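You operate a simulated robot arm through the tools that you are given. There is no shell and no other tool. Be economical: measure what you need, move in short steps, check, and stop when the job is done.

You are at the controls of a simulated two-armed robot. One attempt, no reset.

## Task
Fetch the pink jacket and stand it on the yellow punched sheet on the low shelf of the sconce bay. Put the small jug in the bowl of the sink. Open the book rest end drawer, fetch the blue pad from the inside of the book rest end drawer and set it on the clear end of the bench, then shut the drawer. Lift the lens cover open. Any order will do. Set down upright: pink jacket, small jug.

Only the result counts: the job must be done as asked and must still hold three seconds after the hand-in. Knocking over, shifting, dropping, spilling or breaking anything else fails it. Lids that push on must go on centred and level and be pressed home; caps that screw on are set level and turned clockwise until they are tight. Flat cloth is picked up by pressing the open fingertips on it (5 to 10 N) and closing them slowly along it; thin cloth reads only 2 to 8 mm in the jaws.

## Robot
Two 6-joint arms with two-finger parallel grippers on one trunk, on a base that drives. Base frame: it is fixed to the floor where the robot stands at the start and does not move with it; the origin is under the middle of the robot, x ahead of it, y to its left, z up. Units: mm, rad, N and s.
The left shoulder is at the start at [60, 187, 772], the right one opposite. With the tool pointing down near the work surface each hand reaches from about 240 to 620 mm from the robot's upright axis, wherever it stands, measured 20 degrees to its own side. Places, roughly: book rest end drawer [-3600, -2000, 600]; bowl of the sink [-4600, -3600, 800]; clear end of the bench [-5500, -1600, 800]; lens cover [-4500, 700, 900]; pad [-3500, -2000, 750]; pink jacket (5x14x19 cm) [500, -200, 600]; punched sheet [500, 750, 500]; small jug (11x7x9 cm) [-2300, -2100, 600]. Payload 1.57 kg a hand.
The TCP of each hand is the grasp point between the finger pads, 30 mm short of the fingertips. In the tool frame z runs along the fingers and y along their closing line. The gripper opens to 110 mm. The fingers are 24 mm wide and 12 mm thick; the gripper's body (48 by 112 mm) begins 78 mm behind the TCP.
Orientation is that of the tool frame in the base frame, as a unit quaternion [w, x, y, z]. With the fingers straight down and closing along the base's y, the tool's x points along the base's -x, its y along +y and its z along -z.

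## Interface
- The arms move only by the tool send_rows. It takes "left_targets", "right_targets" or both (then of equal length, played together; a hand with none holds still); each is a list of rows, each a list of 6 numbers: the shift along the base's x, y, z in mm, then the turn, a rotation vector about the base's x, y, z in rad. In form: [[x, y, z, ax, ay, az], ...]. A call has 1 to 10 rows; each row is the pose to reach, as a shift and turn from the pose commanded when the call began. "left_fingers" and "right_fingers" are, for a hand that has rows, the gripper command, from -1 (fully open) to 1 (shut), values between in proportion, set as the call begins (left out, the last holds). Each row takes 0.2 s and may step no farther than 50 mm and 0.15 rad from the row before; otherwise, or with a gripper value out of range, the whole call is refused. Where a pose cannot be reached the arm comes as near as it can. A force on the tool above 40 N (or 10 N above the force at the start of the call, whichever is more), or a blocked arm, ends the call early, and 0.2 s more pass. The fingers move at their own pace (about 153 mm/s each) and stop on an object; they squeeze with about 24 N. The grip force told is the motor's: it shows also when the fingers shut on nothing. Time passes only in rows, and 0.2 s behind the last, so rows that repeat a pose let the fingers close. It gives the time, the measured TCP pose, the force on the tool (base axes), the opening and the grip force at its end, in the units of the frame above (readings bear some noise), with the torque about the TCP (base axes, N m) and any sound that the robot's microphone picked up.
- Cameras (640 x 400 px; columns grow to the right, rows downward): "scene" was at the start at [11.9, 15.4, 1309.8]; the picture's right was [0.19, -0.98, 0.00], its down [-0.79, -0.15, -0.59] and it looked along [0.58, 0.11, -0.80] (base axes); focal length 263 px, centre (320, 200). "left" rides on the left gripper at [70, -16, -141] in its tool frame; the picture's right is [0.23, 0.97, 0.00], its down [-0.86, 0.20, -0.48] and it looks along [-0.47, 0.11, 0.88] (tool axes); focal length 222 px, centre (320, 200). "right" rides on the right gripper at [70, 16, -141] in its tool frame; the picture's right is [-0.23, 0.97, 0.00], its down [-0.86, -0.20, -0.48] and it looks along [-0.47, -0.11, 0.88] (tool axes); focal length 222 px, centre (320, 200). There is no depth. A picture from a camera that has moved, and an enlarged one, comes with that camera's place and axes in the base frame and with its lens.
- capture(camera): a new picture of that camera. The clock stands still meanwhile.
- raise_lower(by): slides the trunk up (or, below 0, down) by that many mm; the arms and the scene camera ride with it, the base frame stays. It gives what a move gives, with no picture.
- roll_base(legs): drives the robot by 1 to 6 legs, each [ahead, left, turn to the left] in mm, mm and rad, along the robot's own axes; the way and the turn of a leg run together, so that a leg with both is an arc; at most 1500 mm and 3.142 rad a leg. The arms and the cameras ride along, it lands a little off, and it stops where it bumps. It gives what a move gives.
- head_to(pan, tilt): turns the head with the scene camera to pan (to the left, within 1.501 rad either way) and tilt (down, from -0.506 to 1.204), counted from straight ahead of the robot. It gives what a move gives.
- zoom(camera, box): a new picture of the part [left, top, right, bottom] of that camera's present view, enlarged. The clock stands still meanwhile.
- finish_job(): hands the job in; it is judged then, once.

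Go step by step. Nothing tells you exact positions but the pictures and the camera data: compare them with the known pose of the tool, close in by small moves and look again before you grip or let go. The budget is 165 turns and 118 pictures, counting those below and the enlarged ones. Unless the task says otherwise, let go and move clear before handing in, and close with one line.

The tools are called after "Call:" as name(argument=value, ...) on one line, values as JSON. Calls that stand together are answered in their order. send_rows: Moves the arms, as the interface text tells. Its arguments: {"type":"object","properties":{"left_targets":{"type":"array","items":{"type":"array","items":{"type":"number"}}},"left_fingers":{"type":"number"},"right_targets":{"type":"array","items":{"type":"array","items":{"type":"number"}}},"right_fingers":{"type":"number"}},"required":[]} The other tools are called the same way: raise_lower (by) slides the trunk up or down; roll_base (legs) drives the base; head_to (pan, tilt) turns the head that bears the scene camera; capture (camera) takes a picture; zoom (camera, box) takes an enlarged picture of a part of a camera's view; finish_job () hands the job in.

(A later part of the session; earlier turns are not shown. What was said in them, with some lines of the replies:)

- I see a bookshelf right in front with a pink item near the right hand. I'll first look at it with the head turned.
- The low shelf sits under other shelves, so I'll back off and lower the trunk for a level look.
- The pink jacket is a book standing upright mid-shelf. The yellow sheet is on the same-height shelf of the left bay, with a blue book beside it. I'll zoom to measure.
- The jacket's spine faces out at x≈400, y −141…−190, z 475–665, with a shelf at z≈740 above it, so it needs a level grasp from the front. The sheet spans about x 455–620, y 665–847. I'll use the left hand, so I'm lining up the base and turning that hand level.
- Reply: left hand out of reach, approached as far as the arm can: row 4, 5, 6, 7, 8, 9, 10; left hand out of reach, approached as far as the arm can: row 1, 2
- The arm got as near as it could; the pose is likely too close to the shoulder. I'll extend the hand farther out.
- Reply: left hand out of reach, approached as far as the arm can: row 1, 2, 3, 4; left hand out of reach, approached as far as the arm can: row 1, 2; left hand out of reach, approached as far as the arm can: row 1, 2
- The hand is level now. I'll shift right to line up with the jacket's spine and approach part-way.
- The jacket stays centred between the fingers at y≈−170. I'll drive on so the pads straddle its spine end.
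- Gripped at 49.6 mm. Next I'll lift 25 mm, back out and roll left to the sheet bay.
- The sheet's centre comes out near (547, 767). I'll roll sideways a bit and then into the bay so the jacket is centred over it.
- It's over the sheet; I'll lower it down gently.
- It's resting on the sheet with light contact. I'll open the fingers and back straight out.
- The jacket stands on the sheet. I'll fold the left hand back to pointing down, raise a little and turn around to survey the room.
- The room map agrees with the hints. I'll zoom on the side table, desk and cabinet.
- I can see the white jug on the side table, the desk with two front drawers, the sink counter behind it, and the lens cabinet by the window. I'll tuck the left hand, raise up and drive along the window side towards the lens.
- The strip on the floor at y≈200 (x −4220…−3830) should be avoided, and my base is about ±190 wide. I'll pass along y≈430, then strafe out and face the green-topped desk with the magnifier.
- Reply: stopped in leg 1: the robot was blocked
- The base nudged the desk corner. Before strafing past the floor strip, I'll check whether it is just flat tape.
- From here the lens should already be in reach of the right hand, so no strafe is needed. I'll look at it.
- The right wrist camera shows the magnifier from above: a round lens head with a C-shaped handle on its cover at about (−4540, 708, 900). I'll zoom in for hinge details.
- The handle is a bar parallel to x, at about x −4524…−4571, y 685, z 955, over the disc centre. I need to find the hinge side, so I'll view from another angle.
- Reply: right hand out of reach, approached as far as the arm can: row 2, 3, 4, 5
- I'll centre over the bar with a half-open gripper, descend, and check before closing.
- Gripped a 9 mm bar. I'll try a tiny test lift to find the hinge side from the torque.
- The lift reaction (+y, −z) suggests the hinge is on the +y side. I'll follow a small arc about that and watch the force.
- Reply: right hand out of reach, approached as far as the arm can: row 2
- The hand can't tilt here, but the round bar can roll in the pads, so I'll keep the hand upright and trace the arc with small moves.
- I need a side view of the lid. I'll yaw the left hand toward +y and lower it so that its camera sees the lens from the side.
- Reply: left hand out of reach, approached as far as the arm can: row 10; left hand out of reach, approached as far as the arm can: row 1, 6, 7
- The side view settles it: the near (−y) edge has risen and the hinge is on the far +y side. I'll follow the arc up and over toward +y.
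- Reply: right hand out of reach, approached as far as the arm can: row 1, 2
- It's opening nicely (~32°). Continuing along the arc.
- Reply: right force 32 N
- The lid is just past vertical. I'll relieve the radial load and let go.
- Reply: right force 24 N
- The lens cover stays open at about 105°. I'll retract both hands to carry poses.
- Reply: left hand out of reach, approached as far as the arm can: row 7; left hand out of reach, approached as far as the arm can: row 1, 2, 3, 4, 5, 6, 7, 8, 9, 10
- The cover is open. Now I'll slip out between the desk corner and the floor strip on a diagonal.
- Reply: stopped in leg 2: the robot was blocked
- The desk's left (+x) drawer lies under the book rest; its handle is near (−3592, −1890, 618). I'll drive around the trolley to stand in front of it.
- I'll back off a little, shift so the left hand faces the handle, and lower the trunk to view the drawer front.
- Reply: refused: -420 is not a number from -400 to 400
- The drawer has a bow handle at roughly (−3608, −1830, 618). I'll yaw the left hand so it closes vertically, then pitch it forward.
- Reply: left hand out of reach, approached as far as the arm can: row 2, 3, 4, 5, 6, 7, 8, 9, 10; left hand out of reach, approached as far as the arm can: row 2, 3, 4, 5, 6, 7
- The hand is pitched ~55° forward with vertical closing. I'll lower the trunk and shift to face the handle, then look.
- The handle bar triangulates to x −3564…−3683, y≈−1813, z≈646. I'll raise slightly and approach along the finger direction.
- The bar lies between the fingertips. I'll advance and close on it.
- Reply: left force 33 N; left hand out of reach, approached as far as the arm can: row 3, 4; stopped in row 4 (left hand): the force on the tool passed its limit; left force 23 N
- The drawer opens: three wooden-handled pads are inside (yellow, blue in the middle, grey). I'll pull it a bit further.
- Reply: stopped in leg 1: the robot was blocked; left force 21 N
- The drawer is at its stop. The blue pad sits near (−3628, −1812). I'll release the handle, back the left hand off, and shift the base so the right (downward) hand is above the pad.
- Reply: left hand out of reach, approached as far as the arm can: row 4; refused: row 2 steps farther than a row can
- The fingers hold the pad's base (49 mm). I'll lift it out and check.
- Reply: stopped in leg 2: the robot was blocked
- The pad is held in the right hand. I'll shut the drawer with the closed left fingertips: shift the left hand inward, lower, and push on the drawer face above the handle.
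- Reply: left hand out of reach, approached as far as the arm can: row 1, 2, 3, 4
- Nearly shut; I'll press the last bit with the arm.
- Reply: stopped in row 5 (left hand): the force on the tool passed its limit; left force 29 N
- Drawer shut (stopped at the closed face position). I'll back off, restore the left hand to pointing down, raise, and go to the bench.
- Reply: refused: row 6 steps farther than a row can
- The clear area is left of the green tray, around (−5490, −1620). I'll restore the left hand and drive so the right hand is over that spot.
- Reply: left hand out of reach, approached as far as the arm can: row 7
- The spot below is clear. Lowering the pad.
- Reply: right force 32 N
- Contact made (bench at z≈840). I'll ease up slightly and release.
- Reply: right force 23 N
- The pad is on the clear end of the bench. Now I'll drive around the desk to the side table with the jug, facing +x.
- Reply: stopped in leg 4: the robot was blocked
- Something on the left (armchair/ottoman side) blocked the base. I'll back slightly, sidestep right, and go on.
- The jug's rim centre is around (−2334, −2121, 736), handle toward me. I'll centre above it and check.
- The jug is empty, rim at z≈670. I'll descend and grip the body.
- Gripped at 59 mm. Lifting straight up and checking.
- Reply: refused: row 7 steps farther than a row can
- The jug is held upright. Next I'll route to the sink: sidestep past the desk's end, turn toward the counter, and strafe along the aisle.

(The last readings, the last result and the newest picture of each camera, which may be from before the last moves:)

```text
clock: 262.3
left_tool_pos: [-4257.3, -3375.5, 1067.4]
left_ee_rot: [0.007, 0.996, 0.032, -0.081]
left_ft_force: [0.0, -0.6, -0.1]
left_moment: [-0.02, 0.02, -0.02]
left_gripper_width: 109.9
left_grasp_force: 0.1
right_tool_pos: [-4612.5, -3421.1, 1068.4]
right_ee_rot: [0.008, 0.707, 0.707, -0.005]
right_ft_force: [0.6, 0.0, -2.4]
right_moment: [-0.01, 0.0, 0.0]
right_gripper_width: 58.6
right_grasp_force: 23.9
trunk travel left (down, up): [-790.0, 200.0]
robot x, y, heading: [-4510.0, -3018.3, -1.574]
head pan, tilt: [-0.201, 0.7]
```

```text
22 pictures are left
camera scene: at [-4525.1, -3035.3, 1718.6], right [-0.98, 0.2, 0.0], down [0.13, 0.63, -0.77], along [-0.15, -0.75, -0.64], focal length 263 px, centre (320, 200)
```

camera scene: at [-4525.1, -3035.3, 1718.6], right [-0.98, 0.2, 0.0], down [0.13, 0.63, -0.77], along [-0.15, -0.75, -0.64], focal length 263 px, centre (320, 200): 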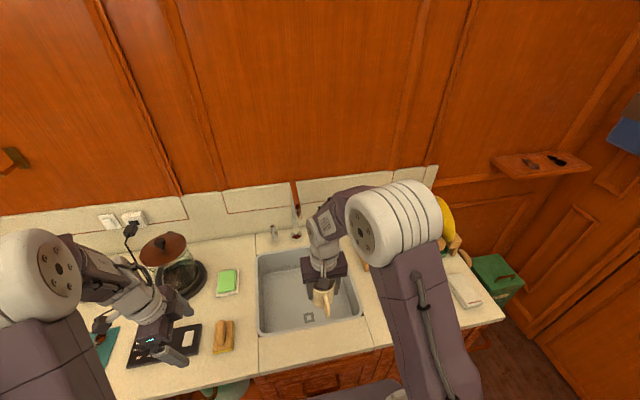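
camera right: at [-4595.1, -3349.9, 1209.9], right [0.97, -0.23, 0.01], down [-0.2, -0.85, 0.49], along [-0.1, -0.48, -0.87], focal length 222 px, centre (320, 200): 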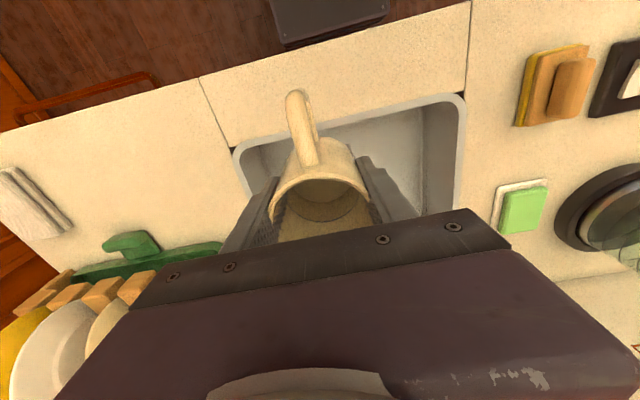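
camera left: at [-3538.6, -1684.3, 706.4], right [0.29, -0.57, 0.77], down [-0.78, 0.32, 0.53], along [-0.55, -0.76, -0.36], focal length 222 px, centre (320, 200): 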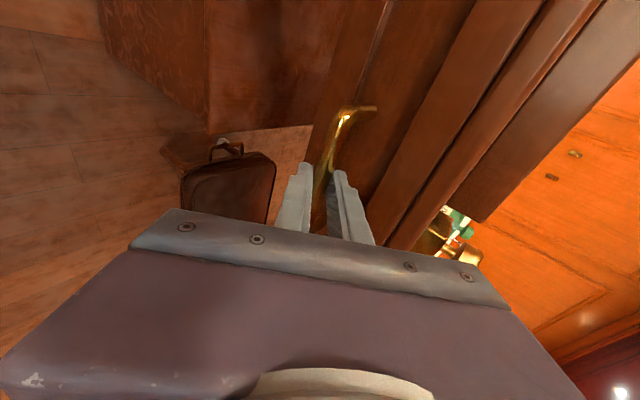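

The sink spans x −4747…−4405, y −3749…−3424 (counter z≈860), drain near (−4575, −3530). I'll set the jug to the right of the drain, away from the faucet, near (−4668, −3545).

Call:
raise_lower(by=-90)

Call:
send_rows(right_targets=[[-14, -31, 0, 0, 0, 0], [-28, -62, 0, 0, 0, 0], [-42, -93, 0, 0, 0, 0], [-56, -124, 0, 0, 0, 0]])

Call:
capture(camera="right")

Call:
zoom(camera="scene", box=[220, 170, 420, 370])

```text
clock: 263.5
left_tool_pos: [-4258.1, -3376.6, 977.3]
left_ee_rot: [0.006, 0.996, 0.031, -0.079]
left_ft_force: [-0.1, 0.3, -0.3]
left_moment: [0.02, 0.0, 0.0]
left_gripper_width: 110.1
left_grasp_force: 0.1
right_tool_pos: [-4611.3, -3423.2, 977.9]
right_ee_rot: [0.008, 0.706, 0.708, -0.004]
right_ft_force: [-0.1, -0.1, -1.3]
right_moment: [0.04, 0.02, -0.02]
right_gripper_width: 58.4
right_grasp_force: 23.9
trunk travel left (down, up): [-700.0, 290.0]
robot x, y, heading: [-4511.5, -3020.4, -1.565]
head pan, tilt: [-0.201, 0.7]
```

```text
clock: 264.5
left_tool_pos: [-4258.9, -3377.2, 977.0]
left_ee_rot: [0.005, 0.996, 0.032, -0.08]
left_ft_force: [-0.2, 0.8, -0.2]
left_moment: [-0.01, -0.04, 0.03]
left_gripper_width: 110.1
left_grasp_force: 0.1
right_tool_pos: [-4667.5, -3549.9, 976.3]
right_ee_rot: [0.007, 0.706, 0.708, -0.003]
right_ft_force: [-0.2, -0.1, -1.3]
right_moment: [0.02, -0.01, 0.02]
right_gripper_width: 58.7
right_grasp_force: 23.9
trunk travel left (down, up): [-700.0, 290.0]
robot x, y, heading: [-4509.8, -3018.4, -1.567]
head pan, tilt: [-0.201, 0.7]
```

```text
21 pictures are left
camera right: at [-4651.9, -3478.0, 1118.4], right [0.97, -0.23, 0.01], down [-0.2, -0.85, 0.49], along [-0.1, -0.48, -0.87], focal length 222 px, centre (320, 200)
```

right: 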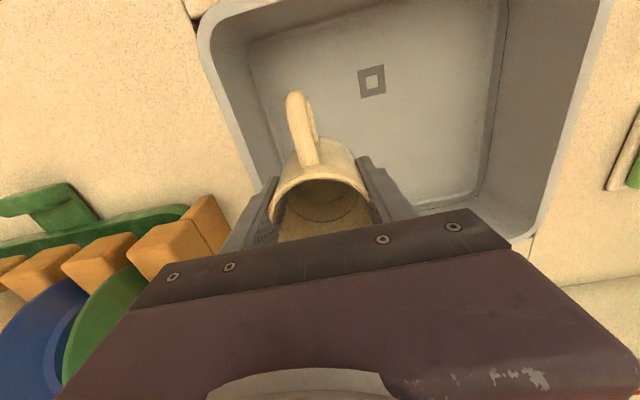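

```text
2.00 times, centred on (320, 270) of scene
camera zoom: at [-4526.2, -3040.8, 1628.4], right [-0.98, 0.2, 0.0], down [0.13, 0.63, -0.76], along [-0.15, -0.75, -0.65], focal length 527 px, centre (320, 60)
```

zoom: 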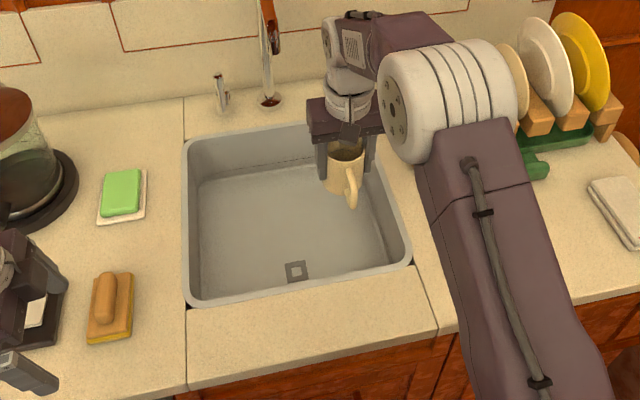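

The sink floor is at z≈760. I'll lower the jug to just above it, then by small steps.

Call:
send_rows(right_targets=[[8, 0, -40, 0, 0, 0], [15, 0, -80, 0, 0, 0], [15, 0, -115, 0, 0, 0], [15, 0, -135, 0, 0, 0]])

Call:
send_rows(right_targets=[[0, 0, -5, 0, 0, 0], [0, 0, -10, 0, 0, 0], [0, 0, -15, 0, 0, 0]])

Call:
capture(camera="right")

```text
clock: 265.5
left_tool_pos: [-4258.0, -3376.8, 977.6]
left_ee_rot: [0.006, 0.996, 0.032, -0.08]
left_ft_force: [0.3, 0.3, -0.6]
left_moment: [-0.02, -0.01, 0.03]
left_gripper_width: 110.2
left_grasp_force: 0.0
right_tool_pos: [-4651.2, -3546.0, 843.9]
right_ee_rot: [0.007, 0.706, 0.708, -0.004]
right_ft_force: [-0.7, -0.4, -1.5]
right_moment: [-0.02, 0.01, 0.03]
right_gripper_width: 59.0
right_grasp_force: 24.1
trunk travel left (down, up): [-700.0, 290.0]
robot x, y, heading: [-4505.6, -3016.2, -1.57]
head pan, tilt: [-0.201, 0.7]
```

```text
clock: 266.3
left_tool_pos: [-4258.4, -3376.8, 977.0]
left_ee_rot: [0.006, 0.996, 0.031, -0.08]
left_ft_force: [-0.5, -0.2, -0.3]
left_moment: [0.01, 0.0, 0.02]
left_gripper_width: 110.2
left_grasp_force: 0.1
right_tool_pos: [-4652.2, -3547.7, 829.0]
right_ee_rot: [0.007, 0.707, 0.708, -0.004]
right_ft_force: [-0.7, -0.1, -1.4]
right_moment: [-0.02, 0.03, 0.01]
right_gripper_width: 58.7
right_grasp_force: 23.9
trunk travel left (down, up): [-700.0, 290.0]
robot x, y, heading: [-4510.4, -3015.7, -1.568]
head pan, tilt: [-0.201, 0.7]
```

```text
19 pictures are left
camera right: at [-4635.7, -3476.3, 969.6], right [0.97, -0.23, 0.01], down [-0.2, -0.85, 0.49], along [-0.1, -0.48, -0.87], focal length 222 px, centre (320, 200)
```

right: 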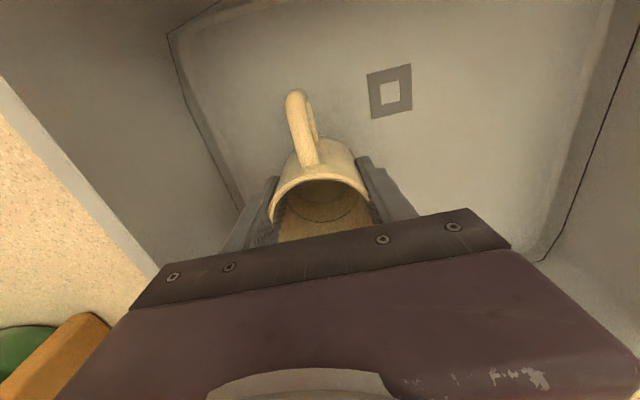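

Call:
send_rows(right_targets=[[0, 0, -5, 0, 0, 0], [0, 0, -10, 0, 0, 0], [0, 0, -14, 0, 0, 0]])

```text
clock: 267.1
left_tool_pos: [-4257.9, -3376.8, 976.7]
left_ee_rot: [0.007, 0.996, 0.032, -0.08]
left_ft_force: [0.4, -0.1, 0.2]
left_moment: [0.01, -0.03, -0.04]
left_gripper_width: 110.0
left_grasp_force: 0.1
right_tool_pos: [-4652.5, -3547.5, 813.3]
right_ee_rot: [0.007, 0.706, 0.708, -0.004]
right_ft_force: [-0.7, 0.1, -1.5]
right_moment: [-0.02, 0.02, 0.0]
right_gripper_width: 58.4
right_grasp_force: 24.3
trunk travel left (down, up): [-700.0, 290.0]
robot x, y, heading: [-4508.7, -3017.3, -1.567]
head pan, tilt: [-0.201, 0.7]
```

Call:
send_rows(right_targets=[[0, 0, -3, 0, 0, 0], [0, 0, -6, 0, 0, 0]])

Call:
send_rows(right_targets=[[0, 0, -2, 0, 0, 0], [0, 0, -4, 0, 0, 0]])

```text
clock: 267.7
left_tool_pos: [-4258.3, -3374.1, 979.1]
left_ee_rot: [0.007, 0.996, 0.032, -0.081]
left_ft_force: [0.6, 0.5, 0.2]
left_moment: [0.01, -0.01, -0.03]
left_gripper_width: 109.8
left_grasp_force: 0.0
right_tool_pos: [-4652.4, -3545.8, 810.7]
right_ee_rot: [0.01, 0.707, 0.707, -0.005]
right_ft_force: [-1.5, 1.0, 18.5]
right_moment: [0.45, 0.47, 0.0]
right_gripper_width: 59.0
right_grasp_force: 24.4
trunk travel left (down, up): [-700.0, 290.0]
robot x, y, heading: [-4505.3, -3019.9, -1.573]
head pan, tilt: [-0.201, 0.7]
```

```text
clock: 268.3
left_tool_pos: [-4257.7, -3375.1, 978.6]
left_ee_rot: [0.007, 0.996, 0.032, -0.082]
left_ft_force: [0.9, 0.3, -0.8]
left_moment: [0.01, 0.02, 0.0]
left_gripper_width: 109.9
left_grasp_force: 0.1
right_tool_pos: [-4651.5, -3545.6, 805.5]
right_ee_rot: [0.009, 0.706, 0.708, -0.005]
right_ft_force: [-1.6, -0.9, 20.2]
right_moment: [-0.15, 0.7, 0.03]
right_gripper_width: 58.2
right_grasp_force: 24.1
trunk travel left (down, up): [-700.0, 290.0]
robot x, y, heading: [-4508.5, -3016.6, -1.573]
head pan, tilt: [-0.201, 0.7]
```

Jug touches the sink floor. Releasing gently and rising.

Call:
send_rows(right_targets=[[0, 0, 1, 0, 0, 0], [0, 0, 1, 0, 0, 0]])

Call:
send_rows(right_targets=[[0, 0, 0, 0, 0, 0], [0, 0, 0, 0, 0, 0], [0, 0, 0, 0, 0, 0]], right_fingers=-0.45)

Call:
send_rows(right_targets=[[0, 0, 25, 0, 0, 0], [0, 0, 60, 0, 0, 0], [0, 0, 100, 0, 0, 0], [0, 0, 140, 0, 0, 0], [0, 0, 180, 0, 0, 0]])

Call:
capture(camera="right")

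```text
clock: 268.9
left_tool_pos: [-4257.1, -3375.9, 977.6]
left_ee_rot: [0.007, 0.996, 0.032, -0.081]
left_ft_force: [-0.8, 0.1, 0.1]
left_moment: [-0.01, 0.01, -0.03]
left_gripper_width: 109.9
left_grasp_force: 0.2
right_tool_pos: [-4652.3, -3547.0, 805.2]
right_ee_rot: [0.008, 0.706, 0.708, -0.004]
right_ft_force: [-1.6, -2.0, 15.3]
right_moment: [-0.23, 0.63, 0.04]
right_gripper_width: 58.9
right_grasp_force: 23.7
trunk travel left (down, up): [-700.0, 290.0]
robot x, y, heading: [-4504.6, -3016.0, -1.571]
head pan, tilt: [-0.201, 0.7]
```

```text
clock: 269.7
left_tool_pos: [-4257.9, -3376.9, 977.1]
left_ee_rot: [0.006, 0.996, 0.032, -0.08]
left_ft_force: [0.2, 1.1, 0.1]
left_moment: [-0.01, 0.0, -0.01]
left_gripper_width: 109.9
left_grasp_force: 0.0
right_tool_pos: [-4652.6, -3547.8, 803.7]
right_ee_rot: [0.008, 0.706, 0.708, -0.004]
right_ft_force: [1.2, 0.0, -0.2]
right_moment: [-0.03, 0.01, 0.02]
right_gripper_width: 79.8
right_grasp_force: 0.1
trunk travel left (down, up): [-700.0, 290.0]
robot x, y, heading: [-4508.9, -3015.5, -1.572]
head pan, tilt: [-0.201, 0.7]
```

```text
clock: 270.9
left_tool_pos: [-4257.4, -3376.1, 977.2]
left_ee_rot: [0.006, 0.996, 0.031, -0.081]
left_ft_force: [-0.5, -0.4, 0.0]
left_moment: [-0.04, 0.04, 0.03]
left_gripper_width: 110.3
left_grasp_force: 0.0
right_tool_pos: [-4652.9, -3546.3, 986.5]
right_ee_rot: [0.007, 0.707, 0.708, -0.003]
right_ft_force: [0.1, 0.2, 0.3]
right_moment: [0.03, -0.03, 0.01]
right_gripper_width: 79.8
right_grasp_force: 0.0
trunk travel left (down, up): [-700.0, 290.0]
robot x, y, heading: [-4507.0, -3016.9, -1.57]
head pan, tilt: [-0.201, 0.7]
```

```text
18 pictures are left
camera right: at [-4637.0, -3474.3, 1128.8], right [0.97, -0.23, 0.01], down [-0.2, -0.85, 0.49], along [-0.1, -0.48, -0.87], focal length 222 px, centre (320, 200)
```

right: 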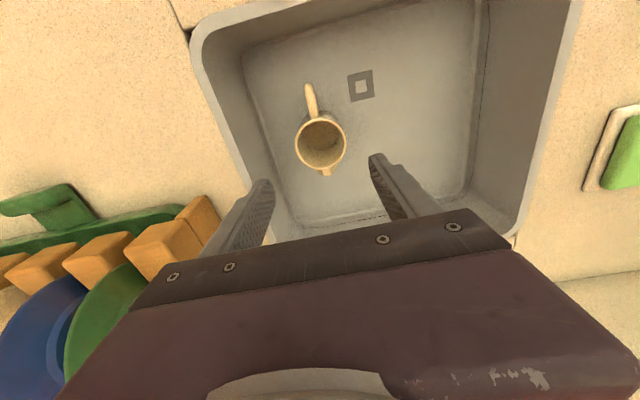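

The jug stands upright in the sink. I'll retreat and drive back for a check of the drawer front and trolley.

Call:
send_rows(right_targets=[[10, 40, 20, 0, 0, 0], [20, 80, 40, 0, 0, 0], [30, 120, 60, 0, 0, 0]])

Call:
roll_base(legs=[[-150, 0, 0], [0, -230, 0], [-1450, 0, 0]])

Call:
head_to(pan=0.9, tilt=0.5)

Call:
capture(camera="scene")

```text
clock: 271.7
left_tool_pos: [-4258.0, -3376.2, 978.0]
left_ee_rot: [0.007, 0.996, 0.032, -0.081]
left_ft_force: [0.5, 1.0, -0.3]
left_moment: [-0.03, -0.03, -0.03]
left_gripper_width: 109.8
left_grasp_force: 0.1
right_tool_pos: [-4626.2, -3424.7, 1047.7]
right_ee_rot: [0.007, 0.706, 0.708, -0.004]
right_ft_force: [0.5, 0.4, 0.2]
right_moment: [-0.03, 0.0, -0.01]
right_gripper_width: 79.8
right_grasp_force: 0.0
trunk travel left (down, up): [-700.0, 290.0]
robot x, y, heading: [-4506.3, -3014.4, -1.57]
head pan, tilt: [-0.201, 0.7]
```

```text
clock: 281.2
left_tool_pos: [-4493.6, -1784.6, 976.6]
left_ee_rot: [0.006, 0.996, 0.038, -0.08]
left_ft_force: [0.7, 0.1, 0.7]
left_moment: [0.0, 0.0, 0.01]
left_gripper_width: 110.2
left_grasp_force: 0.2
right_tool_pos: [-4860.5, -1838.6, 1047.2]
right_ee_rot: [0.007, 0.701, 0.713, -0.004]
right_ft_force: [-0.6, -0.2, 0.7]
right_moment: [-0.04, 0.01, 0.02]
right_gripper_width: 80.1
right_grasp_force: 0.0
trunk travel left (down, up): [-700.0, 290.0]
robot x, y, heading: [-4747.7, -1427.3, -1.557]
head pan, tilt: [-0.201, 0.7]
```

```text
clock: 282.5
left_tool_pos: [-4494.3, -1785.0, 977.2]
left_ee_rot: [0.007, 0.996, 0.038, -0.08]
left_ft_force: [0.3, 0.6, -0.3]
left_moment: [-0.01, -0.01, 0.01]
left_gripper_width: 110.0
left_grasp_force: 0.0
right_tool_pos: [-4861.0, -1839.2, 1046.5]
right_ee_rot: [0.007, 0.702, 0.713, -0.003]
right_ft_force: [-0.4, -0.1, -0.3]
right_moment: [0.04, -0.01, -0.02]
right_gripper_width: 79.6
right_grasp_force: 0.0
trunk travel left (down, up): [-700.0, 290.0]
robot x, y, heading: [-4750.9, -1425.3, -1.562]
head pan, tilt: [0.901, 0.499]
```

```text
17 pictures are left
camera scene: at [-4677.7, -1422.0, 1646.2], right [-0.61, -0.79, 0.0], down [-0.38, 0.29, -0.88], along [0.69, -0.54, -0.48], focal length 263 px, centre (320, 200)
```

scene: 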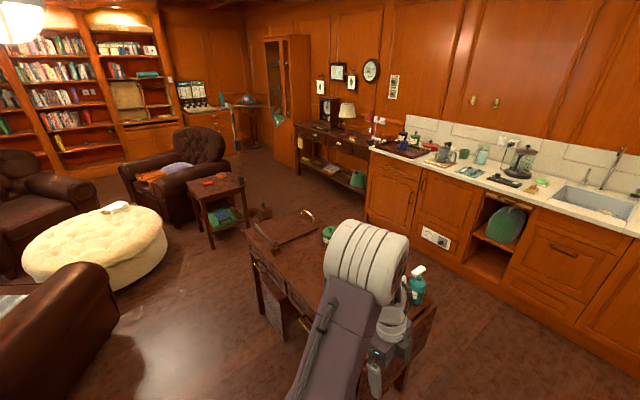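

Call:
zoom(camera="scene", box=[220, 200, 348, 350])

Call:
head_to(pan=1.5, tilt=0.8)

Call:
capture(camera="scene")

```text
2.67 times, centred on (284, 275) of scene
camera zoom: at [-4677.7, -1422.0, 1646.2], right [-0.61, -0.79, 0.0], down [-0.38, 0.29, -0.88], along [0.69, -0.54, -0.48], focal length 702 px, centre (416, 0)
```

zoom: 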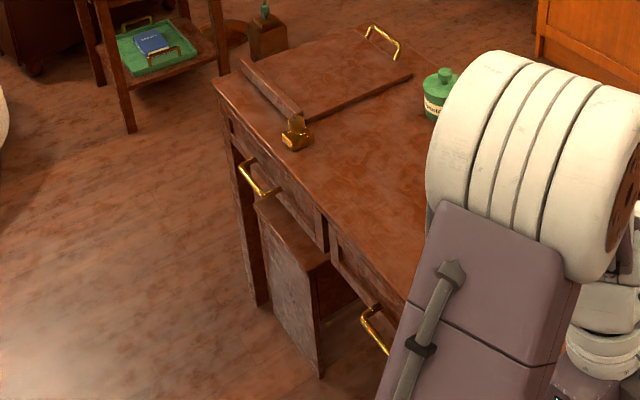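

```text
clock: 283.5
left_tool_pos: [-4493.5, -1785.2, 977.7]
left_ee_rot: [0.007, 0.996, 0.038, -0.08]
left_ft_force: [0.8, -0.5, 0.9]
left_moment: [0.03, -0.03, -0.01]
left_gripper_width: 109.9
left_grasp_force: 0.1
right_tool_pos: [-4860.3, -1839.1, 1048.0]
right_ee_rot: [0.008, 0.701, 0.713, -0.004]
right_ft_force: [0.9, 0.0, -0.3]
right_moment: [0.0, 0.04, -0.01]
right_gripper_width: 79.9
right_grasp_force: 0.1
trunk travel left (down, up): [-700.0, 290.0]
robot x, y, heading: [-4749.8, -1427.5, -1.558]
head pan, tilt: [1.499, 0.799]
```

```text
15 pictures are left
camera scene: at [-4669.2, -1371.2, 1620.3], right [-0.06, -1.0, 0.0], down [-0.72, 0.04, -0.7], along [0.7, -0.04, -0.72], focal length 263 px, centre (320, 200)
```

scene: 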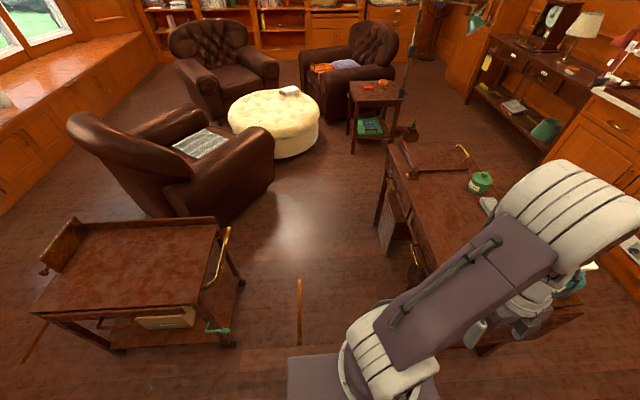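

The drawer is flush, the trolley and other furniture look undisturbed, and all four jobs are done. Both hands are empty and clear.

Call:
finish_job()

```text
The job is handed in.
```

I've handed the job in with all four parts done: the pink jacket stands on the yellow punched sheet, the lens cover is open, the blue pad is on the clear end of the bench with its drawer shut, and the small jug stands upright in the sink. On the way the base bumped the furniture a few times and crossed a strip on the floor, but nothing looked moved in the last picture.
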